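You operate a simulated robot arm through the tools that you are given. There is no shell and no other tool. Be economical: measure what you need, move in short steps, check, and stop when the job is done.

The job below is to be done with a simulated robot arm. You get a single attempt, and the scene is never put back.

## Task
Top up the canister that runs low from the packet with the same goods.
Fine: empty the packet into it and stand it back; lid on again; leave the other canister shut.

The check looks at the end state, three seconds after you hand in, the way a careful person would. Anything else that was tipped, shoved, dropped, spilled or broken makes it a failure. A push-on lid holds only when it is set on centred and level and pressed home; a screw cap is set on level and turned clockwise until tight.

## Robot
A 6-joint arm with a two-finger parallel gripper, fixed in place. Base frame: the origin is at the foot of the arm, x ahead of it, y to its left, z up. Lengths are in m, angles in degrees, forces in N, time in s.
With the tool pointing down near the work surface it reaches from about 0.32 to 0.7 m from the base axis. Its first joint turns from -166.0 to 166.0 degrees. Payload 4.1 kg.
The TCP is the grasp point between the finger pads, 0.023 m short of the fingertips. In the tool frame z runs along the fingers and y along their closing line. The gripper opens to 0.094 m. The fingers are 0.038 m wide and 0.01 m thick; the gripper's body (0.054 by 0.096 m) begins 0.039 m behind the TCP.
Orientation is told as [roll, pitch, yaw] about the base's x, y, z axes, in that order, counted from this pose: with the fingers straight down and closing along the base's y, the tool's x points along the base's -x, its y along +y and its z along -z.

## Interface
- The arm moves only by the tool step_arm. Its argument "motion" is a list of rows, each a list of 7 numbers: the turn, a rotation vector about the tool's x, y, z in degrees, then the shift along the tool's x, y, z in mm, then the finger opening in mm, from 0 to 94. In form: [[ax, ay, az, tx, ty, tz, gripper], ...]. A call has 1 to 8 rows; each row is the pose to reach, as a shift and turn from the pose commanded when the call began, along the tool's axes at that moment. Rows are played at 5 a second. More than 0.05 m and 8.6 degrees between two rows, or a gripper value outside its range, and nothing of the call is played. A pose out of reach is approached as far as the arm can. The call stops where the force on the tool passes 40 N (or 10 N more than at its start, if that is more) or the arm is blocked; 0.2 s more then pass. The fingers move at their own pace (about 0.045 m/s each) and stop on an object; they squeeze with about 44 N. The grip force told is the motor's: it shows also when the fingers shut on nothing. Time passes only in rows, and 0.2 s behind the last, so rows that repeat a pose let the fingers close. It gives the time, the measured TCP pose, the force on the tool (base axes), the opening and the grip force at its end, in the units of the frame above (readings bear some noise), with the torque about the TCP (base axes, N m) and any sound that the robot's microphone picked up.
- Cameras (640 x 400 px; columns grow to the right, rows downward): "scene" is fixed at [0.0491, 0.6502, 1.7235]; the picture's right is [-0.79, -0.61, 0.00], its down [-0.36, 0.47, -0.80] and it looks along [0.49, -0.64, -0.60] (base axes); focal length 317 px, centre (320, 200). "wrist" rides on the gripper at [0.087, 0.016, -0.074] in the tool frame; the picture's right is [-0.18, 0.98, 0.00], its down [-0.58, -0.11, -0.81] and it looks along [-0.79, -0.15, 0.59] (tool axes); focal length 243 px, centre (320, 200). There is no depth. A picture from a camera that has moved, and an enlarged one, comes with that camera's place and axes in the base frame and with its lens.
- snapshot(camera): a new picture of that camera. No time passes.
- lift_body(by): slides the trunk up (or, below 0, down) by that many m; the arm rides with it, the base frame stays. It gives what a move gives, with no picture.
- inspect(camera, box): a new picture of the part [left, top, right, bottom] of that camera's present view, enlarged. No time passes.
- sign_off(): hands the job in; it is judged then, once.

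Go step by step. Nothing tells you positions but the pictures and the camera data: compare them with the known pose of the tool, close in by small moves and look again before you grip or let go. The budget is 120 turns and 64 pictures, counting those below and the enlarged ones. Unless the task says otherwise, let go and move clear before handing in, and close with one line.

The tools are called as a command line: name --pt "numbers of a row" for each row, then --argument value for the rest, lists and objects as JSON in quotes. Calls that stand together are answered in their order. step_arm: Moves the arm, as the interface text tells. Its arguments: {"type":"object","properties":{"motion":{"type":"array"}},"required":["motion"]} The other tools are called the same way: lift_body (by) slides the trunk up or down; snapshot (camera) takes a picture; inspect (camera, box) takes an enlarged picture of a part of a camera's view; sign_off () hands the job in.

At the start:

```text
clock: 0.0
position: [0.3077, -0.1237, 1.3592]
tcp_rot: [-0.1, 0.0, 0.1]
wrist_force: [-0.5, 0.3, -1.3]
moment: [0.03, -0.01, -0.01]
finger_gap: 0.0937
grasp_force: 0.0
trunk travel left (down, up): [-0.525, 0.065]
```

scene: 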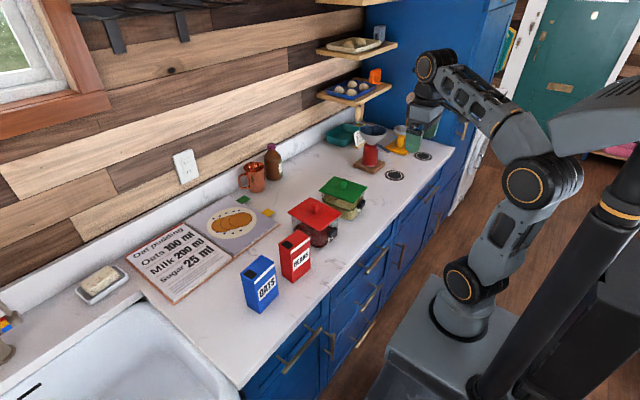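
wrist: 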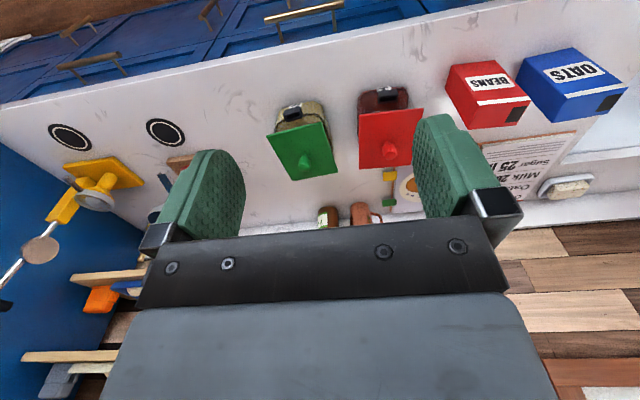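

I see two canisters (a green lid and a red lid) and two packets (OATS blue, BEANS red). First I look closer to see the contents and fill levels.

inspect --camera "scene" --box '[270, 160, 390, 260]'

inspect --camera "scene" --box '[220, 210, 340, 320]'

inspect --camera "wrist" --box '[250, 70, 450, 200]'

```text
4.00 times, centred on (330, 210) of scene
camera zoom: at [0.0491, 0.6502, 1.7235], right [-0.79, -0.61, 0.0], down [-0.36, 0.47, -0.8], along [0.49, -0.64, -0.6], focal length 1266 px, centre (280, 160)
```

zoom: 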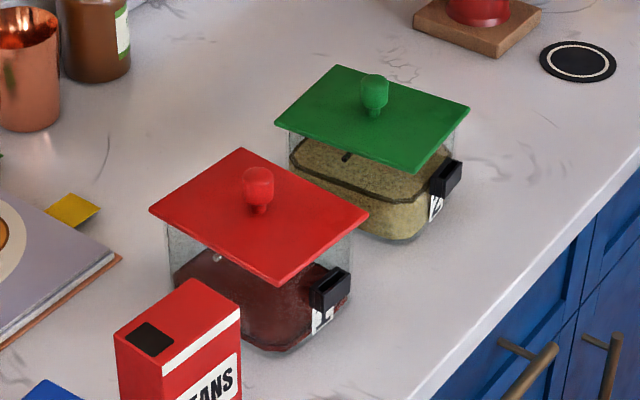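

```text
3.64 times, centred on (280, 265) of scene
camera zoom: at [0.0491, 0.6502, 1.7235], right [-0.79, -0.61, 0.0], down [-0.36, 0.47, -0.8], along [0.49, -0.64, -0.6], focal length 1151 px, centre (466, -36)
```

zoom: 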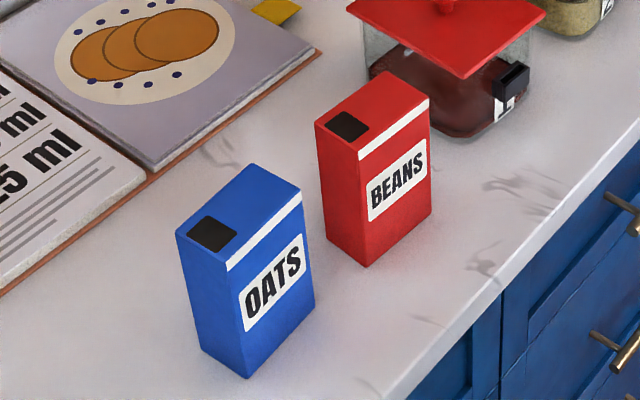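

```text
3.08 times, centred on (350, 135) of wrist
camera zoom: at [0.2214, -0.1074, 1.4332], right [0.18, 0.98, 0.0], down [0.58, -0.11, 0.81], along [0.79, -0.15, -0.59], focal length 746 px, centre (228, 400)
```

zoom: 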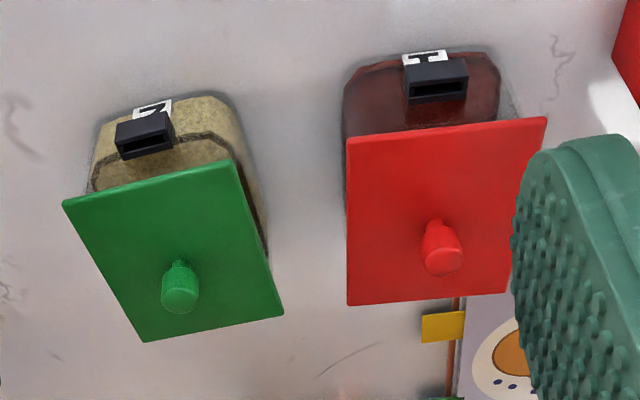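

The tan goods (green lid) and the brown goods (red lid) have different levels, but the labels are partly hidden. I lower the trunk for a closer, flatter view.

lift_body --by -0.22

snapshot --camera "wrist"

snapshot --camera "scene"

```text
clock: 2.3
position: [0.3073, -0.1241, 1.1392]
tcp_rot: [0.0, 0.0, 0.1]
wrist_force: [1.2, -0.3, 0.0]
moment: [-0.03, -0.01, 0.03]
finger_gap: 0.0939
grasp_force: 0.0
trunk travel left (down, up): [-0.305, 0.285]
```

```text
58 pictures are left
camera wrist: at [0.2214, -0.1074, 1.2132], right [0.18, 0.98, 0.0], down [0.58, -0.11, 0.81], along [0.79, -0.15, -0.59], focal length 243 px, centre (320, 200)
```

wrist: 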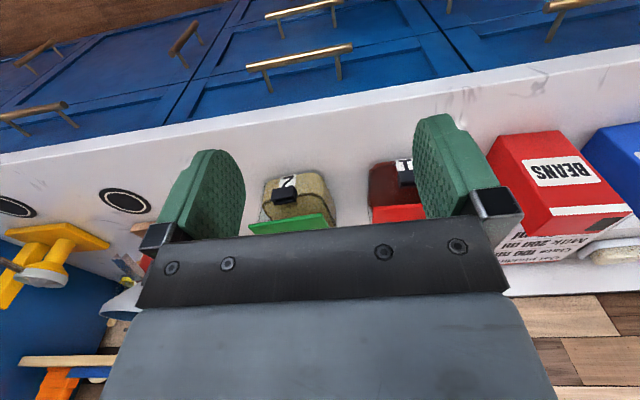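

```text
57 pictures are left
```

scene: 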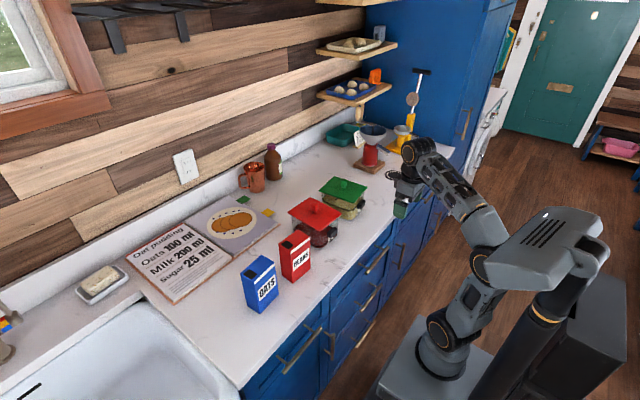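

The canisters are labelled just "1" and "2", so the contents must tell. I tilt the gripper forward for a nearly level look at the fill levels.

step_arm --pt "0 -7.5 0 0 5 15 94" --pt "0 -15 0 0 10 30 94" --pt "0 -22.5 0 0 15 45 94" --pt "0 -30 0 0 20 60 94"

inspect --camera "wrist" --box '[200, 60, 440, 210]'

```text
clock: 3.3
position: [0.3131, -0.1061, 1.0706]
tcp_rot: [1.2, -28.7, -0.3]
wrist_force: [-0.7, 0.9, -0.3]
moment: [0.0, 0.04, -0.02]
finger_gap: 0.0938
grasp_force: 0.1
trunk travel left (down, up): [-0.305, 0.285]
```

```text
2.67 times, centred on (320, 135) of wrist
camera zoom: at [0.2018, -0.0907, 1.0941], right [0.16, 0.98, 0.1], down [0.12, -0.12, 0.98], along [0.98, -0.14, -0.14], focal length 647 px, centre (320, 373)
```

zoom: 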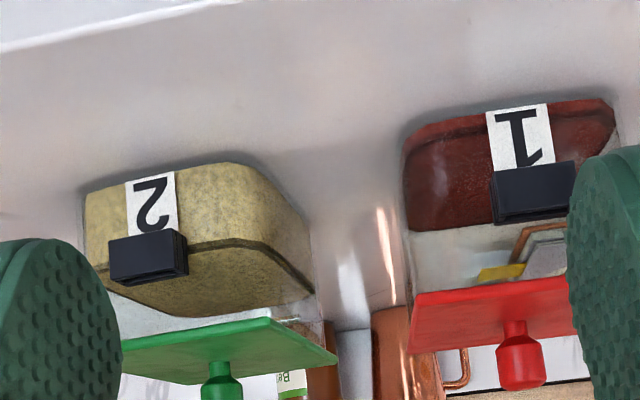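

Canister 1 (brown beans, red lid) is nearly empty: its fill line is near the floor, while canister 2 (oats) is about half full. So the beans packet goes into canister 1; I level the tool, go up and move nearer the red lid to measure it.

step_arm --pt "0 7.5 0 -12 15 -22 94" --pt "0 15 0 -25 30 -43 94" --pt "0 22.5 0 -37 45 -65 94" --pt "0 30 0 -50 60 -87 94" --pt "0 30 0 -92 65 -62 94" --pt "0 30 0 -130 70 -37 94"

snapshot --camera "wrist"

snapshot --camera "scene"

```text
clock: 4.7
position: [0.4016, -0.0324, 1.1751]
tcp_rot: [0.1, 0.0, -0.1]
wrist_force: [-1.1, -0.2, 0.2]
moment: [0.0, -0.04, 0.01]
finger_gap: 0.0941
grasp_force: 0.2
trunk travel left (down, up): [-0.305, 0.285]
```

```text
55 pictures are left
camera wrist: at [0.3153, -0.0167, 1.2498], right [0.18, 0.98, 0.0], down [0.58, -0.11, 0.81], along [0.79, -0.15, -0.59], focal length 243 px, centre (320, 200)
```

wrist: 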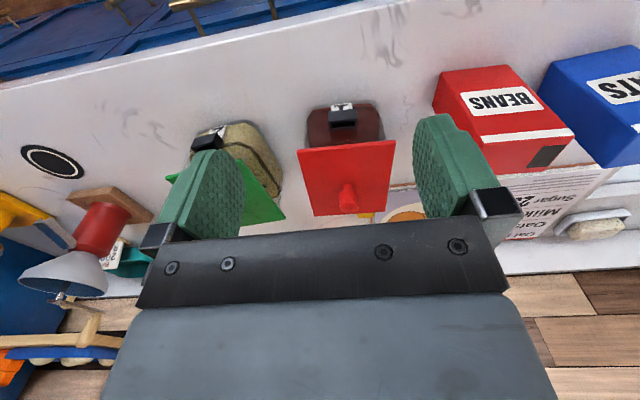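

```text
54 pictures are left
```

scene: 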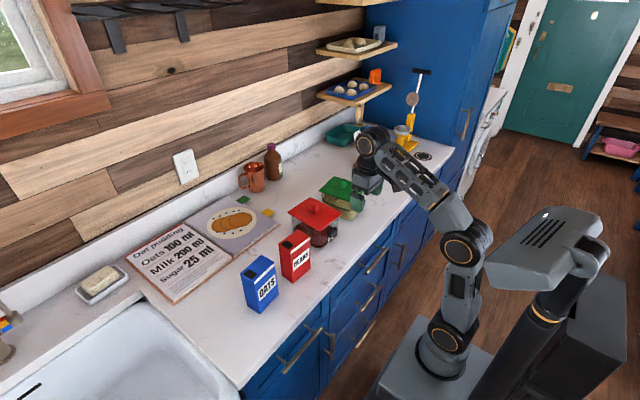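

The knob of the red lid works out to about (0.588, -0.031, 1.045), on a lid about 0.15 × 0.115. I move above it and look again.

step_arm --pt "0 0 0 -40 0 0 80" --pt "0 0 0 -80 0 0 60" --pt "0 0 0 -120 0 10 60" --pt "0 0 0 -160 1 20 60" --pt "0 0 0 -187 1 40 60" --pt "0 0 0 -187 1 45 60"

snapshot --camera "wrist"

inspect --camera "scene" --box '[260, 130, 380, 250]'

```text
clock: 6.1
position: [0.5623, -0.0306, 1.1061]
tcp_rot: [0.0, -0.1, 0.0]
wrist_force: [0.7, 0.6, -0.2]
moment: [-0.03, -0.03, 0.03]
finger_gap: 0.0601
grasp_force: 0.0
out of reach, approached as far as the arm can: row 2, 3, 4, 5, 6
trunk travel left (down, up): [-0.305, 0.285]
```

```text
53 pictures are left
camera wrist: at [0.476, -0.0134, 1.1791], right [0.18, 0.98, 0.0], down [0.58, -0.11, 0.81], along [0.79, -0.15, -0.59], focal length 243 px, centre (320, 200)
```

wrist: 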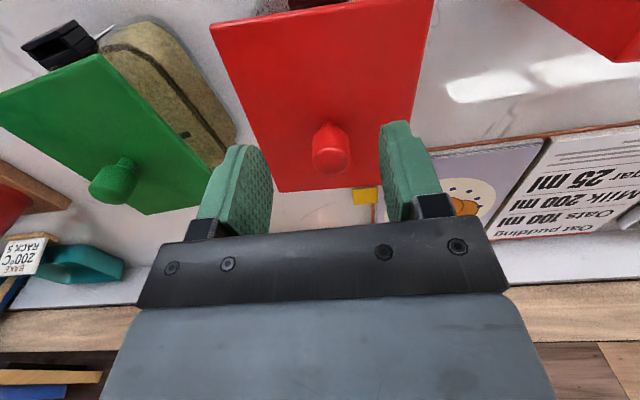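

```text
3.33 times, centred on (320, 190) of scene
camera zoom: at [0.0491, 0.6502, 1.7235], right [-0.79, -0.61, 0.0], down [-0.36, 0.47, -0.8], along [0.49, -0.64, -0.6], focal length 1055 px, centre (320, 233)
```

zoom: 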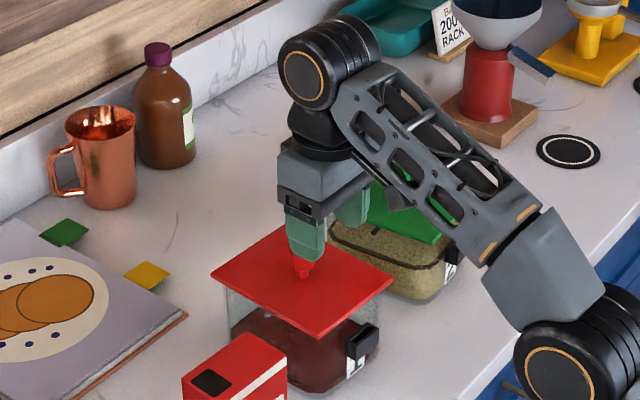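

The arm is at the end of its reach with the trunk this low. I raise the trunk back to where it was and come down with the arm instead.

lift_body --by 0.22

```text
clock: 8.5
position: [0.5615, -0.0288, 1.326]
tcp_rot: [0.1, -0.1, 0.1]
wrist_force: [-0.7, 0.3, -0.7]
moment: [0.02, -0.01, -0.01]
finger_gap: 0.06
grasp_force: 0.0
trunk travel left (down, up): [-0.525, 0.065]
```

step_arm --pt "0 0 0 0 0 40 60" --pt "0 0 0 0 0 80 60" --pt "0 0 0 0 0 120 60" --pt "0 0 0 -8 0 160 60" --pt "0 0 0 -15 0 200 60" --pt "0 0 0 -15 0 200 60"

snapshot --camera "wrist"

```text
clock: 9.9
position: [0.5757, -0.0284, 1.1255]
tcp_rot: [0.0, -0.1, 0.1]
wrist_force: [0.7, 0.3, -0.3]
moment: [-0.05, 0.0, 0.01]
finger_gap: 0.0601
grasp_force: 0.1
trunk travel left (down, up): [-0.525, 0.065]
```

```text
51 pictures are left
camera wrist: at [0.4906, -0.0129, 1.1989], right [0.18, 0.98, 0.0], down [0.58, -0.11, 0.81], along [0.79, -0.15, -0.59], focal length 243 px, centre (320, 200)
```

wrist: 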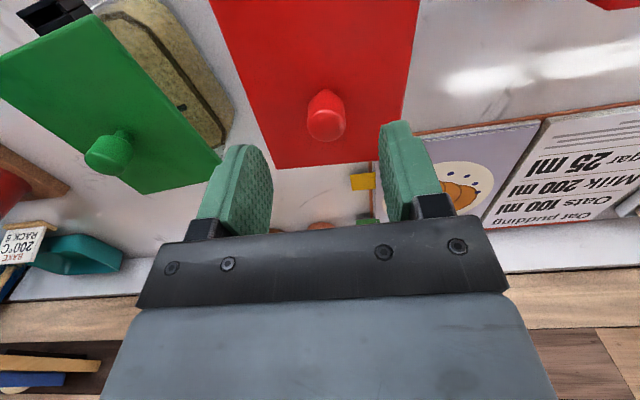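

step_arm --pt "0 0 0 -12 1 15 50" --pt "0 0 0 -22 1 35 50" --pt "0 0 0 -22 1 35 50"

snapshot --camera "wrist"

inspect --camera "scene" --box '[270, 160, 370, 250]'

```text
clock: 10.7
position: [0.5989, -0.0285, 1.0908]
tcp_rot: [0.0, -0.1, 0.1]
wrist_force: [-1.2, 0.3, -0.3]
moment: [-0.04, 0.0, -0.03]
finger_gap: 0.0501
grasp_force: 0.1
trunk travel left (down, up): [-0.525, 0.065]
```

```text
50 pictures are left
camera wrist: at [0.5129, -0.0126, 1.1649], right [0.18, 0.98, 0.0], down [0.58, -0.11, 0.81], along [0.79, -0.15, -0.59], focal length 243 px, centre (320, 200)
```

wrist: 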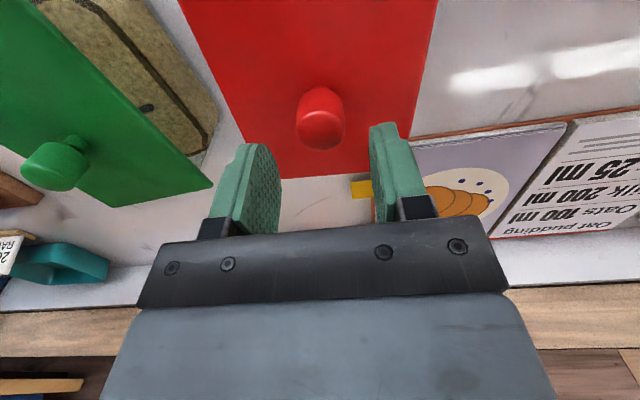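

```text
4.44 times, centred on (320, 205) of scene
camera zoom: at [0.0491, 0.6502, 1.7235], right [-0.79, -0.61, 0.0], down [-0.36, 0.47, -0.8], along [0.49, -0.64, -0.6], focal length 1407 px, centre (320, 178)
```

zoom: 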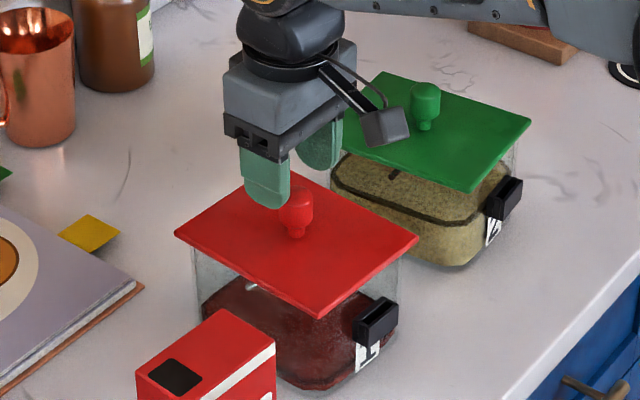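

step_arm --pt "0 0 0 0 0 10 50" --pt "0 0 0 0 0 20 50" --pt "0 0 0 0 0 20 50"

snapshot --camera "wrist"

inspect --camera "scene" --box '[290, 180, 350, 230]'

```text
clock: 11.5
position: [0.599, -0.0291, 1.0707]
tcp_rot: [0.0, -0.1, 0.1]
wrist_force: [0.8, 0.3, -0.4]
moment: [0.01, 0.0, 0.01]
finger_gap: 0.0504
grasp_force: 0.0
trunk travel left (down, up): [-0.525, 0.065]
```

```text
48 pictures are left
camera wrist: at [0.5124, -0.0125, 1.1443], right [0.18, 0.98, 0.0], down [0.58, -0.11, 0.81], along [0.79, -0.15, -0.59], focal length 243 px, centre (320, 200)
```

wrist: 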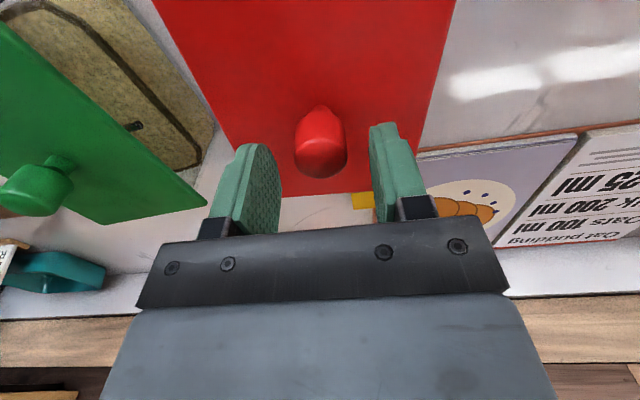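

```text
8.00 times, centred on (320, 205) of scene
camera zoom: at [0.0491, 0.6502, 1.7235], right [-0.79, -0.61, 0.0], down [-0.36, 0.47, -0.8], along [0.49, -0.64, -0.6], focal length 2533 px, centre (320, 160)
```

zoom: 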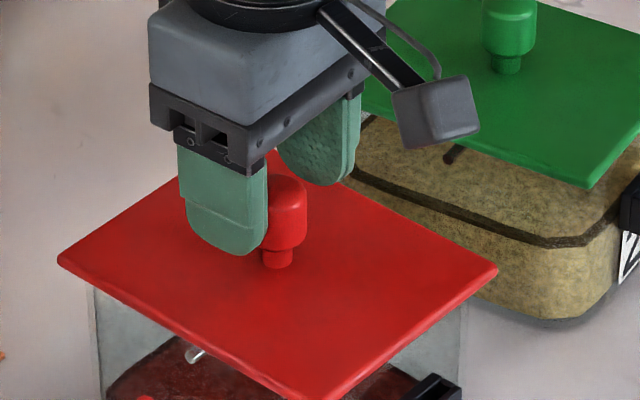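

The knob sits between the fingers but about 11 mm nearer the robot than the TCP. I shift back, lower slightly and look.

step_arm --pt "0 0 0 11 1 0 50" --pt "0 0 0 11 1 6 50" --pt "0 0 0 11 1 8 50"

inspect --camera "scene" --box '[290, 180, 350, 230]'

snapshot --camera "wrist"

```text
clock: 12.3
position: [0.5881, -0.0289, 1.0634]
tcp_rot: [-0.1, -0.1, 0.2]
wrist_force: [-0.5, 0.5, 0.4]
moment: [-0.04, -0.01, -0.05]
finger_gap: 0.0499
grasp_force: 0.2
trunk travel left (down, up): [-0.525, 0.065]
```

```text
8.00 times, centred on (320, 205) of scene
camera zoom: at [0.0491, 0.6502, 1.7235], right [-0.79, -0.61, 0.0], down [-0.36, 0.47, -0.8], along [0.49, -0.64, -0.6], focal length 2533 px, centre (320, 160)
```

zoom: 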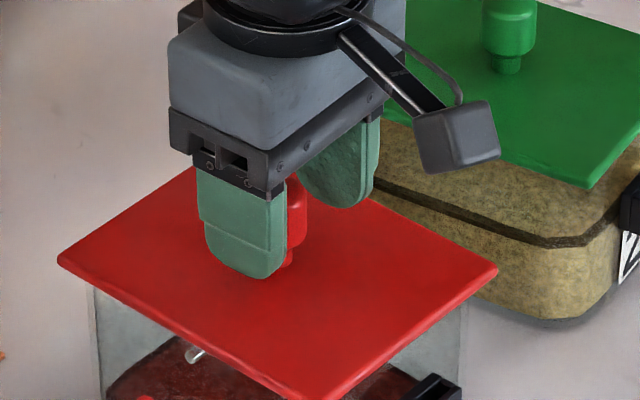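

```text
45 pictures are left
camera wrist: at [0.5021, -0.0124, 1.1369], right [0.18, 0.98, 0.0], down [0.58, -0.11, 0.81], along [0.79, -0.15, -0.59], focal length 243 px, centre (320, 200)
```

wrist: 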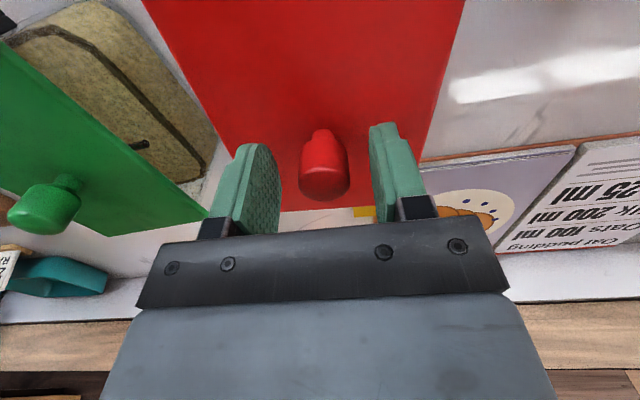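

The knob is centred between the fingers; I close on it.

step_arm --pt "0 0 0 0 0 0 30" --pt "0 0 0 0 0 0 10" --pt "0 0 0 0 0 0 0" --pt "0 0 0 0 0 0 0"

```text
clock: 13.3
position: [0.5883, -0.0286, 1.0626]
tcp_rot: [0.0, -0.1, 0.1]
wrist_force: [0.9, -1.0, 0.1]
moment: [-0.04, 0.0, 0.01]
finger_gap: 0.0255
grasp_force: 44.0
trunk travel left (down, up): [-0.525, 0.065]
heard: snap
```

Gripped at 25.5 mm, force 44 N. I pull up gently and watch the force.

step_arm --pt "0 0 0 0 0 -2 0" --pt "0 0 0 0 0 -4 0" --pt "0 0 0 0 0 -6 0" --pt "0 0 0 0 0 -8 0"

inspect --camera "scene" --box '[270, 170, 370, 250]'

```text
clock: 14.3
position: [0.5882, -0.0286, 1.0713]
tcp_rot: [0.1, 0.0, 0.3]
wrist_force: [0.5, -0.6, 0.0]
moment: [0.01, -0.05, -0.02]
finger_gap: 0.0255
grasp_force: 43.4
trunk travel left (down, up): [-0.525, 0.065]
```

```text
5.00 times, centred on (320, 210) of scene
camera zoom: at [0.0491, 0.6502, 1.7235], right [-0.79, -0.61, 0.0], down [-0.36, 0.47, -0.8], along [0.49, -0.64, -0.6], focal length 1583 px, centre (320, 150)
```

zoom: 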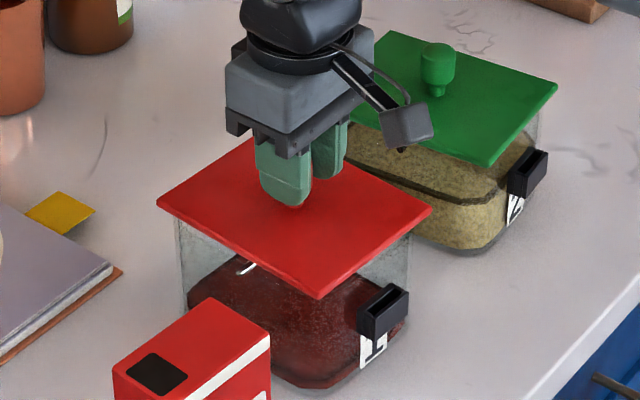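

The lid came up freely. I lift it clear and check the canister did not come along.

step_arm --pt "0 0 0 0 0 -25 0" --pt "0 0 0 0 0 -60 0" --pt "0 0 0 0 0 -95 0" --pt "0 0 0 0 0 -135 0"

inspect --camera "scene" --box '[250, 110, 410, 250]'

snapshot --camera "wrist"

```text
clock: 15.3
position: [0.5877, -0.0298, 1.2058]
tcp_rot: [-0.1, -0.1, 0.0]
wrist_force: [0.7, -1.2, -0.8]
moment: [0.06, -0.01, -0.01]
finger_gap: 0.0257
grasp_force: 43.8
trunk travel left (down, up): [-0.525, 0.065]
```

```text
2.86 times, centred on (330, 180) of scene
camera zoom: at [0.0491, 0.6502, 1.7235], right [-0.79, -0.61, 0.0], down [-0.36, 0.47, -0.8], along [0.49, -0.64, -0.6], focal length 904 px, centre (291, 257)
```

zoom: 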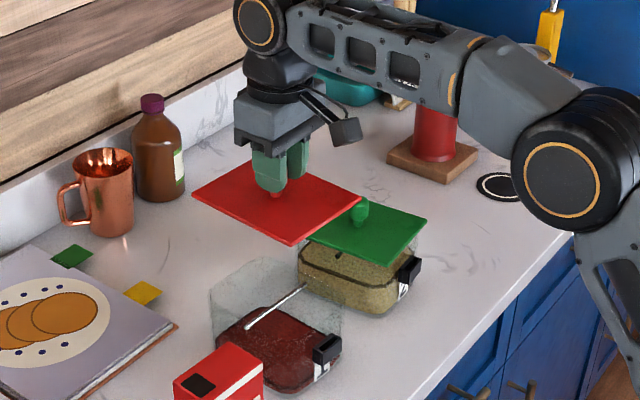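

```text
42 pictures are left
camera wrist: at [0.5014, -0.0134, 1.28], right [0.18, 0.98, 0.0], down [0.58, -0.11, 0.81], along [0.79, -0.15, -0.59], focal length 243 px, centre (320, 200)
```

wrist: 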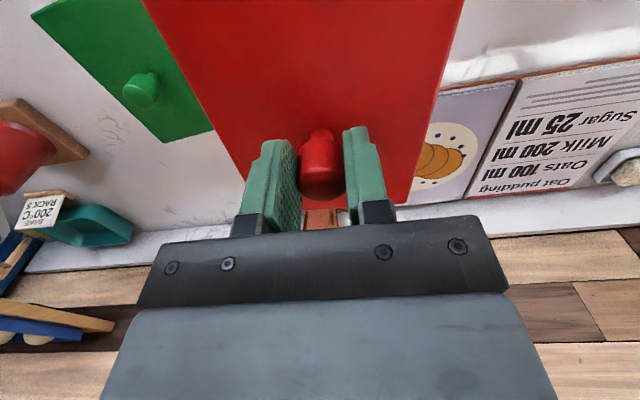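

The lid is free and the canister stayed put; a thin scoop handle leans inside it. I carry the lid right to the clear counter area near (0.50, -0.42).

step_arm --pt "0 0 0 10 -45 0 0" --pt "0 0 0 20 -90 0 0" --pt "0 0 0 30 -135 0 0" --pt "0 0 0 40 -180 0 0" --pt "0 0 0 50 -225 0 0" --pt "0 0 0 60 -270 0 0" --pt "0 0 0 74 -315 0 0" --pt "0 0 0 88 -360 0 0"

snapshot --camera "scene"

snapshot --camera "wrist"

```text
clock: 17.1
position: [0.4993, -0.3892, 1.2036]
tcp_rot: [0.1, -0.1, -0.1]
wrist_force: [-0.8, -0.2, -0.1]
moment: [0.04, -0.03, -0.02]
finger_gap: 0.0253
grasp_force: 44.0
trunk travel left (down, up): [-0.525, 0.065]
```

```text
41 pictures are left
```

scene: 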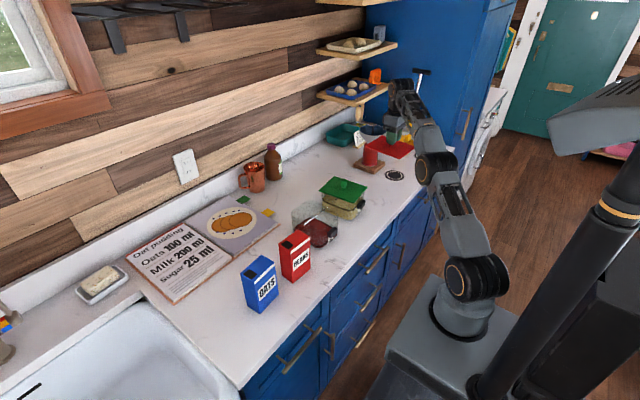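

```text
40 pictures are left
camera wrist: at [0.4134, -0.3732, 1.2776], right [0.18, 0.98, 0.0], down [0.58, -0.11, 0.81], along [0.79, -0.15, -0.59], focal length 243 px, centre (320, 200)
```

wrist: 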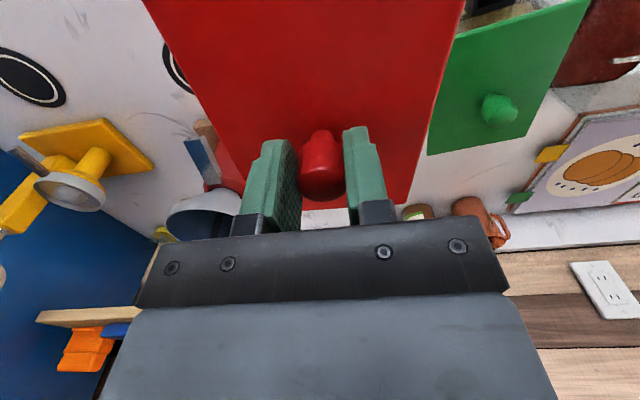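

The space under the lid is clear of the coaster, stand and green canister. I lower it in stages.

step_arm --pt "0 0 0 0 -10 40 0" --pt "0 0 0 0 -10 80 0" --pt "0 0 0 0 -10 120 0" --pt "0 0 0 0 -10 160 0" --pt "0 0 0 0 -10 200 0" --pt "0 0 0 0 -10 215 0"

inspect --camera "scene" --box '[340, 110, 460, 210]'

```text
clock: 18.5
position: [0.5004, -0.398, 0.9885]
tcp_rot: [0.0, -0.1, 0.0]
wrist_force: [0.1, -0.1, -0.9]
moment: [0.0, 0.04, 0.0]
finger_gap: 0.0255
grasp_force: 43.8
trunk travel left (down, up): [-0.525, 0.065]
```

```text
4.00 times, centred on (400, 160) of scene
camera zoom: at [0.0491, 0.6502, 1.7235], right [-0.79, -0.61, 0.0], down [-0.36, 0.47, -0.8], along [0.49, -0.64, -0.6], focal length 1266 px, centre (0, 360)
```

zoom: 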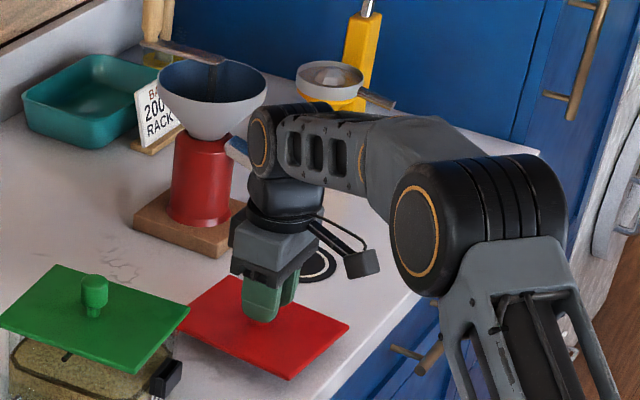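

step_arm --pt "0 0 0 0 0 6 0" --pt "0 0 0 0 0 12 0" --pt "0 0 0 0 0 18 0" --pt "0 0 0 0 0 22 0" --pt "0 0 0 0 0 26 0"

```text
clock: 19.7
position: [0.5012, -0.3972, 0.9666]
tcp_rot: [-0.2, -0.3, 0.1]
wrist_force: [-0.2, -2.1, 18.7]
moment: [0.67, 0.88, 0.2]
finger_gap: 0.0255
grasp_force: 44.0
trunk travel left (down, up): [-0.525, 0.065]
```

Touched down at z ≈ 0.967 (18.7 N). I ease off and release.

step_arm --pt "0 0 0 0 0 -3 0" --pt "0 0 0 0 0 -4 0" --pt "0 0 0 0 0 -4 30" --pt "0 0 0 0 0 -4 50" --pt "0 0 0 0 0 -4 50"

step_arm --pt "0 0 0 0 0 -20 50" --pt "0 0 0 0 0 -60 60" --pt "0 0 0 0 0 -100 60" --pt "0 0 0 0 0 -140 60"

snapshot --camera "wrist"

```text
clock: 20.9
position: [0.5002, -0.397, 0.9674]
tcp_rot: [0.0, -0.2, 0.2]
wrist_force: [-0.6, 0.2, -0.2]
moment: [0.03, 0.03, 0.0]
finger_gap: 0.0502
grasp_force: 0.1
trunk travel left (down, up): [-0.525, 0.065]
```

```text
clock: 21.9
position: [0.5022, -0.3966, 1.1099]
tcp_rot: [0.0, -0.1, 0.1]
wrist_force: [0.1, 0.9, 0.3]
moment: [-0.01, 0.02, 0.01]
finger_gap: 0.06
grasp_force: 0.1
trunk travel left (down, up): [-0.525, 0.065]
```

```text
38 pictures are left
camera wrist: at [0.4159, -0.381, 1.1829], right [0.18, 0.98, 0.0], down [0.58, -0.11, 0.81], along [0.79, -0.15, -0.59], focal length 243 px, centre (320, 200)
```

wrist: 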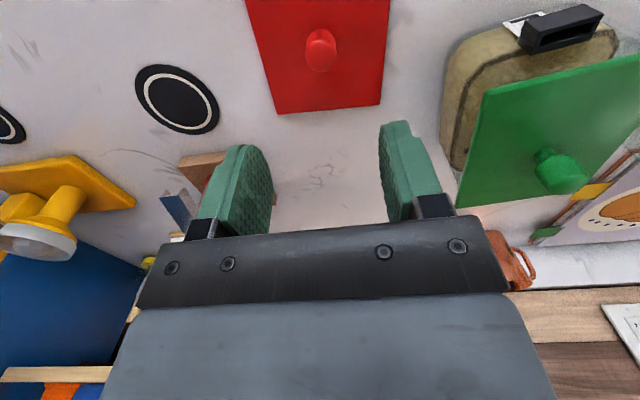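

The lid lies flat on the counter. I rise and travel over to the BEANS packet to measure it.

step_arm --pt "0 0 0 10 40 -25 94" --pt "0 0 0 20 80 -50 94" --pt "0 0 0 40 120 -75 94" --pt "0 0 0 60 160 -90 94" --pt "0 0 0 80 200 -90 94" --pt "0 0 0 90 245 -90 94" --pt "0 0 0 95 290 -90 94" --pt "0 0 0 100 335 -90 94"

step_arm --pt "0 0 0 0 45 0 94" --pt "0 0 0 0 90 0 94" --pt "0 0 0 0 135 0 94" --pt "0 0 0 0 180 0 94" --pt "0 0 0 -5 215 0 94" --pt "0 0 0 -5 215 0 94"

snapshot --camera "wrist"

```text
refused: row 3 steps farther than a row can; nothing moved
```

```text
clock: 23.3
position: [0.505, -0.182, 1.1075]
tcp_rot: [0.1, -0.1, 0.0]
wrist_force: [0.2, 0.4, -0.5]
moment: [0.05, 0.0, 0.02]
finger_gap: 0.094
grasp_force: 0.1
trunk travel left (down, up): [-0.525, 0.065]
```

```text
37 pictures are left
camera wrist: at [0.4184, -0.1655, 1.1814], right [0.18, 0.98, 0.0], down [0.58, -0.11, 0.81], along [0.79, -0.15, -0.59], focal length 243 px, centre (320, 200)
```

wrist: 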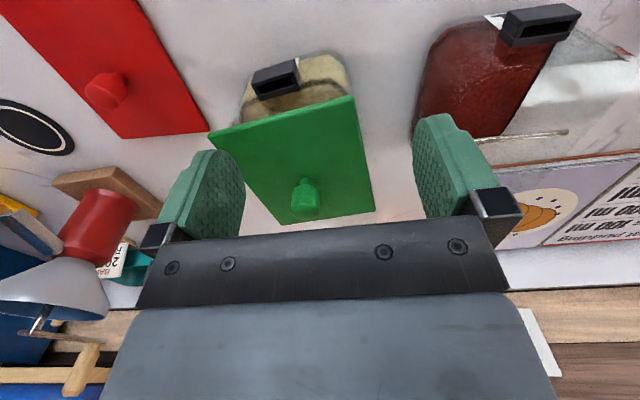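

One call was refused and the second went anyway, at a height that cleared the green canister; nothing was touched. I rise and go on in smaller rows, one call at a time.

step_arm --pt "0 0 0 0 0 -45 94" --pt "0 0 0 0 0 -90 94" --pt "0 0 0 15 45 -90 94" --pt "0 0 0 30 90 -90 94" --pt "0 0 0 45 135 -90 94" --pt "0 0 0 60 180 -90 94" --pt "0 0 0 75 225 -90 94" --pt "0 0 0 90 270 -90 94"

snapshot --camera "wrist"

```text
clock: 25.1
position: [0.4162, 0.0875, 1.1984]
tcp_rot: [0.1, -0.1, 0.0]
wrist_force: [-0.7, 0.2, -0.6]
moment: [0.03, 0.0, 0.02]
finger_gap: 0.0938
grasp_force: 0.1
trunk travel left (down, up): [-0.525, 0.065]
```

```text
36 pictures are left
camera wrist: at [0.3294, 0.104, 1.2719], right [0.18, 0.98, 0.0], down [0.58, -0.11, 0.81], along [0.79, -0.15, -0.59], focal length 243 px, centre (320, 200)
```

wrist: 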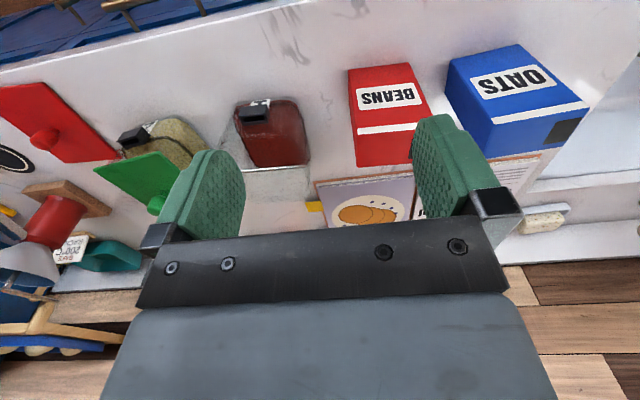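

The packet stands with its label face toward the robot, about 0.083 wide (y 0.110–0.194), yaw about -4°, with the pour opening at its +y end. I plan to hold it from the front with the tool nearly level and pour by rolling toward +y; first I test this posture without a load.

step_arm --pt "0 -8.5 0 0 -10 0 94" --pt "0 -17 0 0 -20 0 94" --pt "0 -25.5 0 0 -40 0 94" --pt "0 -34 0 0 -60 0 94" --pt "0 -42.5 0 -10 -80 0 94" --pt "0 -51 0 -20 -100 0 94" --pt "0 -59.5 0 -30 -120 0 94" --pt "0 -68 0 -40 -140 0 94"

```text
clock: 26.9
position: [0.4494, -0.0342, 1.1942]
tcp_rot: [1.5, -62.3, 0.5]
wrist_force: [0.4, 0.6, -0.2]
moment: [0.04, 0.0, -0.03]
finger_gap: 0.0939
grasp_force: 0.0
out of reach, approached as far as the arm can: row 7, 8
trunk travel left (down, up): [-0.525, 0.065]
```

The wrist is too close in to pitch further. I move forward 0.12 and retry the pitch.

step_arm --pt "0 0 0 -19 0 35 94" --pt "0 0 0 -37 0 71 94" --pt "0 0 0 -56 0 106 94" --pt "0 -8 0 -56 0 106 94" --pt "0 -16 0 -56 0 106 94" --pt "0 -16 0 -56 0 106 94"

```text
clock: 28.3
position: [0.5697, -0.0303, 1.197]
tcp_rot: [4.5, -78.4, -2.6]
wrist_force: [1.1, -0.1, 1.0]
moment: [0.0, 0.02, 0.02]
finger_gap: 0.094
grasp_force: 0.1
out of reach, approached as far as the arm can: row 4
trunk travel left (down, up): [-0.525, 0.065]
```

Pitch −78° works here. Now I test the roll toward +y in the empty gripper.

step_arm --pt "0 0 -8.5 0 0 0 94" --pt "0 0 -17 0 0 0 94" --pt "0 0 -25.5 0 0 0 94" --pt "0 0 -34 0 0 0 94" --pt "0 0 -42.5 0 0 0 94" --pt "0 0 -51 0 0 0 94" --pt "0 0 -59.5 0 0 0 94" --pt "0 0 -68 0 0 0 94"

step_arm --pt "0 0 -8.5 0 0 0 94" --pt "0 0 -17 0 0 0 94" --pt "0 0 -25.5 0 0 0 94" --pt "0 0 -34 0 0 0 94" --pt "0 0 -42.5 0 0 0 94" --pt "0 0 -51 0 0 0 94" --pt "0 0 -59.5 0 0 0 94" --pt "0 0 -68 0 0 0 94"

snapshot --camera "scene"

snapshot --camera "wrist"

```text
clock: 30.1
position: [0.5651, -0.0633, 1.2712]
tcp_rot: [-71.3, -28.7, 82.9]
wrist_force: [-0.2, 0.6, -0.1]
moment: [-0.01, -0.02, 0.02]
finger_gap: 0.094
grasp_force: 0.0
out of reach, approached as far as the arm can: row 2, 3, 4, 5, 6, 7, 8
trunk travel left (down, up): [-0.525, 0.065]
```

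```text
clock: 31.9
position: [0.5727, -0.0214, 1.3144]
tcp_rot: [-68.0, 36.2, 104.1]
wrist_force: [1.0, 0.2, -0.2]
moment: [-0.02, 0.0, 0.03]
finger_gap: 0.0938
grasp_force: 0.0
out of reach, approached as far as the arm can: row 1, 2, 3, 4, 5, 6, 7, 8
trunk travel left (down, up): [-0.525, 0.065]
```

```text
35 pictures are left
```

scene: 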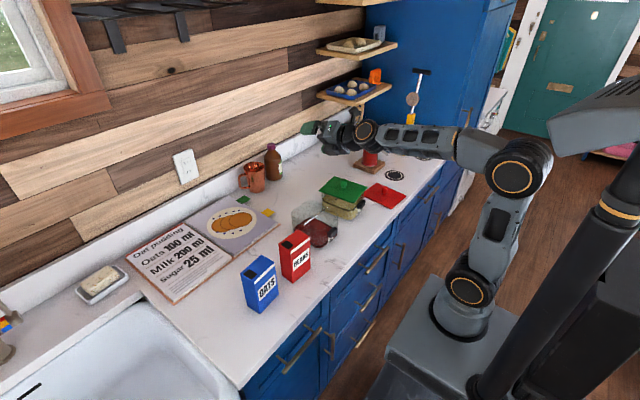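

```text
34 pictures are left
camera wrist: at [0.5149, -0.0998, 1.3753], right [-0.26, -0.47, -0.84], down [-0.86, 0.51, -0.02], along [0.44, 0.72, -0.54], focal length 243 px, centre (320, 200)
```

wrist: 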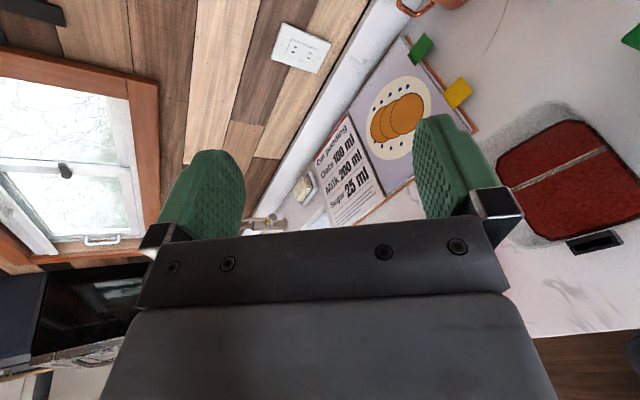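

The tool did roll by about −136° as wished, but its place drifted because the forearm was nearly in line with the tool at that height. Being lower relative to the shoulder should cure that, so I raise the trunk fully and come down in this rolled posture.

lift_body --by 0.065

step_arm --pt "0 0 0 -27 34 14 94" --pt "0 0 0 -54 69 28 94" --pt "0 0 0 -81 103 41 94" --pt "0 0 0 -109 138 55 94" --pt "0 0 0 -127 160 64 94" --pt "0 0 0 -127 160 64 94"

snapshot --camera "scene"

```text
clock: 32.9
position: [0.5718, -0.021, 1.3805]
tcp_rot: [-68.0, 36.0, 104.2]
wrist_force: [0.1, 0.7, -0.1]
moment: [-0.02, -0.04, 0.0]
finger_gap: 0.0943
grasp_force: 0.0
trunk travel left (down, up): [-0.59, 0.0]
```

```text
clock: 34.3
position: [0.5702, -0.0194, 1.1632]
tcp_rot: [-67.9, 36.0, 104.1]
wrist_force: [-0.5, -0.3, -0.5]
moment: [-0.02, 0.01, -0.02]
finger_gap: 0.0938
grasp_force: 0.0
out of reach, approached as far as the arm can: row 1
trunk travel left (down, up): [-0.59, 0.0]
```

```text
33 pictures are left
```

scene: 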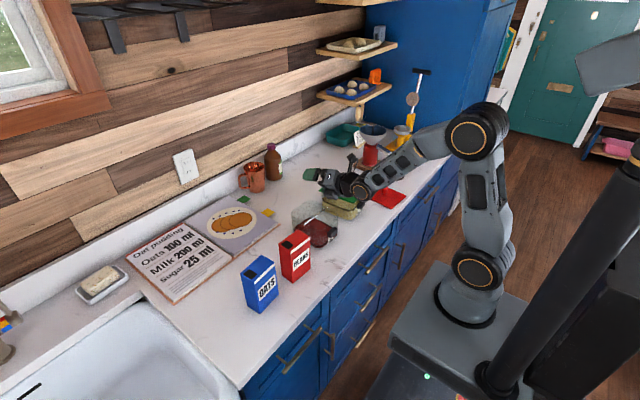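

This works with full position control at pouring height. I roll back to upright here, then approach the packet.

step_arm --pt "0 0 8.5 2 -3 -1 94" --pt "0 0 17 4 -6 -2 94" --pt "0 0 25.5 7 -9 -3 94" --pt "0 0 34 9 -11 -5 94" --pt "0 0 42.5 11 -14 -6 94" --pt "0 0 51 14 -17 -7 94" --pt "0 0 59.5 16 -20 -8 94" --pt "0 0 65 18 -22 -9 94"

step_arm --pt "0 0 8.5 0 0 0 94" --pt "0 0 17 0 0 0 94" --pt "0 0 25.5 0 0 0 94" --pt "0 0 34 0 0 0 94" --pt "0 0 42.5 0 0 0 94" --pt "0 0 51 0 0 0 94" --pt "0 0 59.5 0 0 0 94" --pt "0 0 65 0 0 0 94"

snapshot --camera "wrist"

```text
clock: 36.1
position: [0.5715, -0.0202, 1.1945]
tcp_rot: [-70.2, -25.6, 82.0]
wrist_force: [1.3, 0.4, 0.1]
moment: [0.03, 0.01, 0.0]
finger_gap: 0.0941
grasp_force: 0.0
trunk travel left (down, up): [-0.59, 0.0]
```

```text
clock: 37.9
position: [0.5708, -0.0189, 1.1955]
tcp_rot: [6.5, -72.2, -6.2]
wrist_force: [0.8, 0.2, 0.7]
moment: [-0.03, 0.02, 0.02]
finger_gap: 0.0941
grasp_force: 0.0
trunk travel left (down, up): [-0.59, 0.0]
```

```text
32 pictures are left
camera wrist: at [0.4741, -0.0018, 1.1361], right [0.06, 0.98, 0.21], down [-0.59, -0.14, 0.79], along [0.8, -0.17, 0.57], focal length 243 px, centre (320, 200)
```

wrist: 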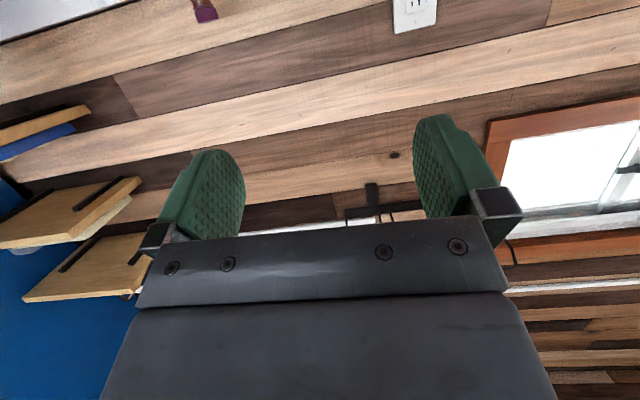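

The posture is good and all joints obey. I now square the tool to the packet (yaw −4°) and move to just above it, straddling its width.

step_arm --pt "1 0 -0.2 12 40 -8 94" --pt "2 0 -0.4 24 80 -16 94" --pt "3 -0.1 -0.5 36 120 -24 94" --pt "4.4 -0.1 -0.7 48 160 -33 94" --pt "4.4 -0.1 -0.7 48 168 -33 94" --pt "4.4 -0.1 -0.7 48 168 -33 94"

inspect --camera "scene" --box '[240, 200, 360, 300]'

```text
clock: 39.3
position: [0.5259, 0.1505, 1.1657]
tcp_rot: [-0.5, -72.4, -3.5]
wrist_force: [-0.1, -0.6, -0.3]
moment: [0.02, 0.03, 0.01]
finger_gap: 0.0938
grasp_force: 0.2
trunk travel left (down, up): [-0.59, 0.0]
```

```text
4.00 times, centred on (300, 250) of scene
camera zoom: at [0.0491, 0.6502, 1.7235], right [-0.79, -0.61, 0.0], down [-0.36, 0.47, -0.8], along [0.49, -0.64, -0.6], focal length 1266 px, centre (400, 0)
```

zoom: 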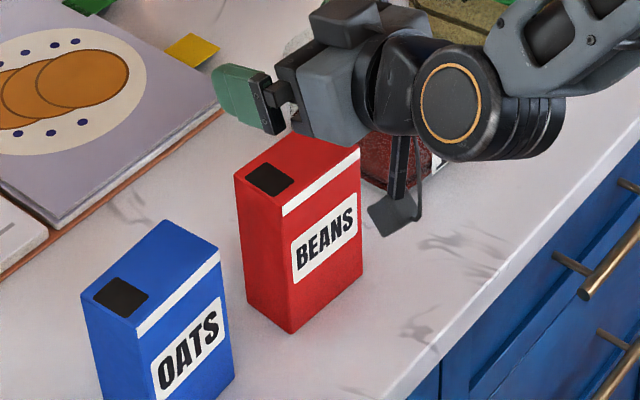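

step_arm --pt "0 0 0 31 0 10 94" --pt "0 0 0 62 0 20 94" --pt "0 0 0 62 0 20 94"

inspect --camera "scene" --box '[260, 210, 340, 290]'

snapshot --camera "wrist"

```text
clock: 40.1
position: [0.5248, 0.1491, 1.0988]
tcp_rot: [-0.5, -72.4, -3.5]
wrist_force: [-0.4, 0.7, 0.1]
moment: [0.04, 0.05, -0.04]
finger_gap: 0.0941
grasp_force: 0.1
trunk travel left (down, up): [-0.59, 0.0]
```

```text
5.00 times, centred on (300, 250) of scene
camera zoom: at [0.0491, 0.6502, 1.7235], right [-0.79, -0.61, 0.0], down [-0.36, 0.47, -0.8], along [0.49, -0.64, -0.6], focal length 1583 px, centre (420, -50)
```

zoom: 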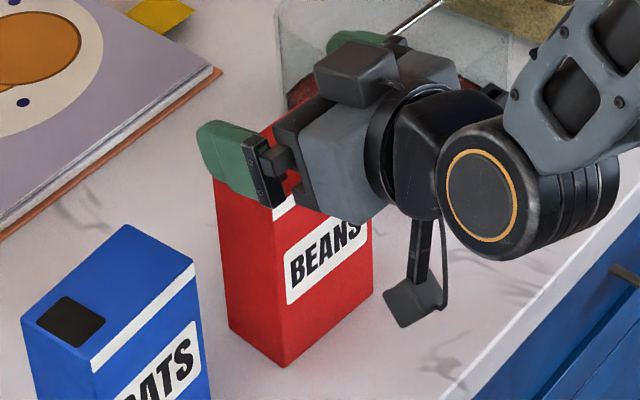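

```text
29 pictures are left
camera wrist: at [0.4297, 0.1726, 1.0386], right [0.12, 0.98, 0.17], down [-0.6, -0.07, 0.8], along [0.79, -0.2, 0.58], focal length 243 px, centre (320, 200)
```

wrist: 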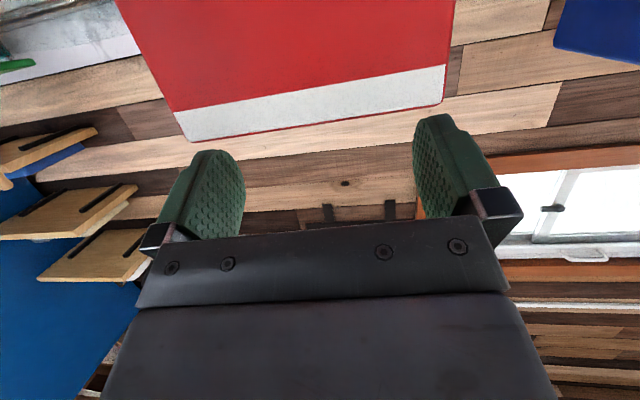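

The wrist camera now shows the packet's front top edge directly: y from 0.112 to 0.195, top at z ≈ 1.063, so I must shift +3 mm before lowering. I do that and descend gently.

step_arm --pt "0 0 0 0 3 0 94" --pt "0 0 0 10 3 3 94" --pt "0 0 0 20 3 6 94" --pt "0 0 0 28 3 9 94"

inspect --camera "scene" --box '[260, 210, 340, 290]'

snapshot --camera "wrist"

```text
clock: 41.1
position: [0.526, 0.1525, 1.0707]
tcp_rot: [-0.6, -72.4, -3.5]
wrist_force: [-0.3, 0.2, -0.1]
moment: [-0.01, 0.0, 0.01]
finger_gap: 0.094
grasp_force: 0.1
trunk travel left (down, up): [-0.59, 0.0]
```

```text
5.00 times, centred on (300, 250) of scene
camera zoom: at [0.0491, 0.6502, 1.7235], right [-0.79, -0.61, 0.0], down [-0.36, 0.47, -0.8], along [0.49, -0.64, -0.6], focal length 1583 px, centre (420, -50)
```

zoom: 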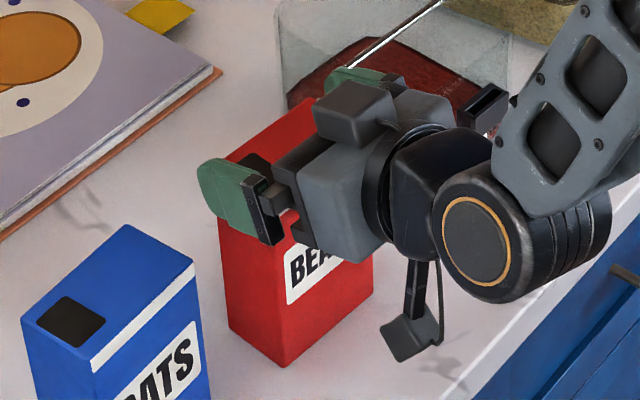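

```text
27 pictures are left
camera wrist: at [0.4304, 0.1748, 1.0104], right [0.12, 0.98, 0.17], down [-0.6, -0.07, 0.8], along [0.79, -0.2, 0.58], focal length 243 px, centre (320, 200)
```

wrist: 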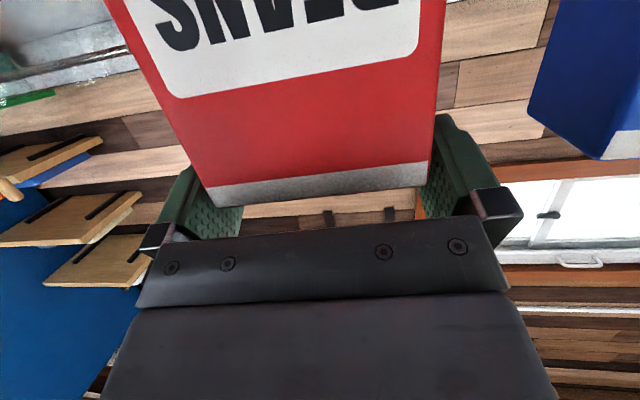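

Both fingers straddle the packet without contact. I lower to about z = 1.03.

step_arm --pt "0 0 0 10 0 3 94" --pt "0 0 0 20 0 6 94" --pt "0 0 0 30 0 9 94" --pt "0 0 0 40 0 12 94"

inspect --camera "scene" --box '[260, 210, 340, 290]'

```text
clock: 42.1
position: [0.5251, 0.1519, 1.0278]
tcp_rot: [-0.3, -72.5, -3.7]
wrist_force: [0.8, 0.5, 0.7]
moment: [-0.01, -0.02, 0.03]
finger_gap: 0.0941
grasp_force: 0.0
trunk travel left (down, up): [-0.59, 0.0]
```

```text
5.00 times, centred on (300, 250) of scene
camera zoom: at [0.0491, 0.6502, 1.7235], right [-0.79, -0.61, 0.0], down [-0.36, 0.47, -0.8], along [0.49, -0.64, -0.6], focal length 1583 px, centre (420, -50)
```

zoom: 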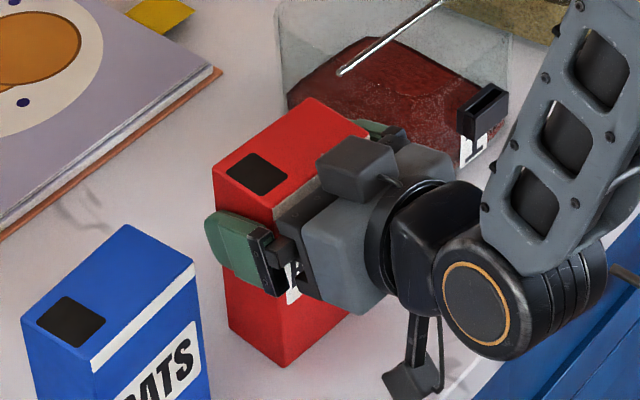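

step_arm --pt "0 0 0 0 0 0 80" --pt "0 0 0 0 0 0 60" --pt "0 0 0 0 0 0 60" --pt "0 0 0 0 0 0 60"

```text
clock: 43.1
position: [0.525, 0.1523, 1.0286]
tcp_rot: [-0.4, -72.5, -3.5]
wrist_force: [0.8, 0.7, 1.5]
moment: [0.16, -0.04, 0.01]
finger_gap: 0.0838
grasp_force: 44.1
trunk travel left (down, up): [-0.59, 0.0]
```

Gripped at 83.8 mm with 44 N. I lift it straight up.

step_arm --pt "0 0 0 -10 0 -3 60" --pt "0 0 0 -38 0 -12 60" --pt "0 0 0 -76 0 -24 60" --pt "0 0 0 -114 0 -36 60" --pt "0 0 0 -134 0 -42 60"

snapshot --camera "scene"

```text
clock: 44.3
position: [0.5243, 0.1497, 1.1665]
tcp_rot: [-0.5, -72.3, -3.4]
wrist_force: [-0.3, -0.3, -2.6]
moment: [0.02, 0.07, 0.01]
finger_gap: 0.0843
grasp_force: 43.9
trunk travel left (down, up): [-0.59, 0.0]
```

```text
25 pictures are left
```

scene: 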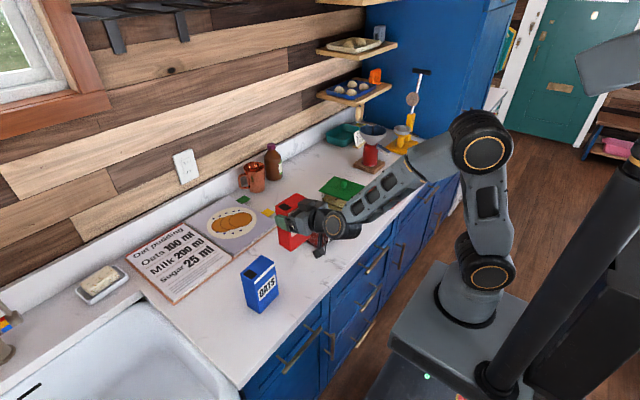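

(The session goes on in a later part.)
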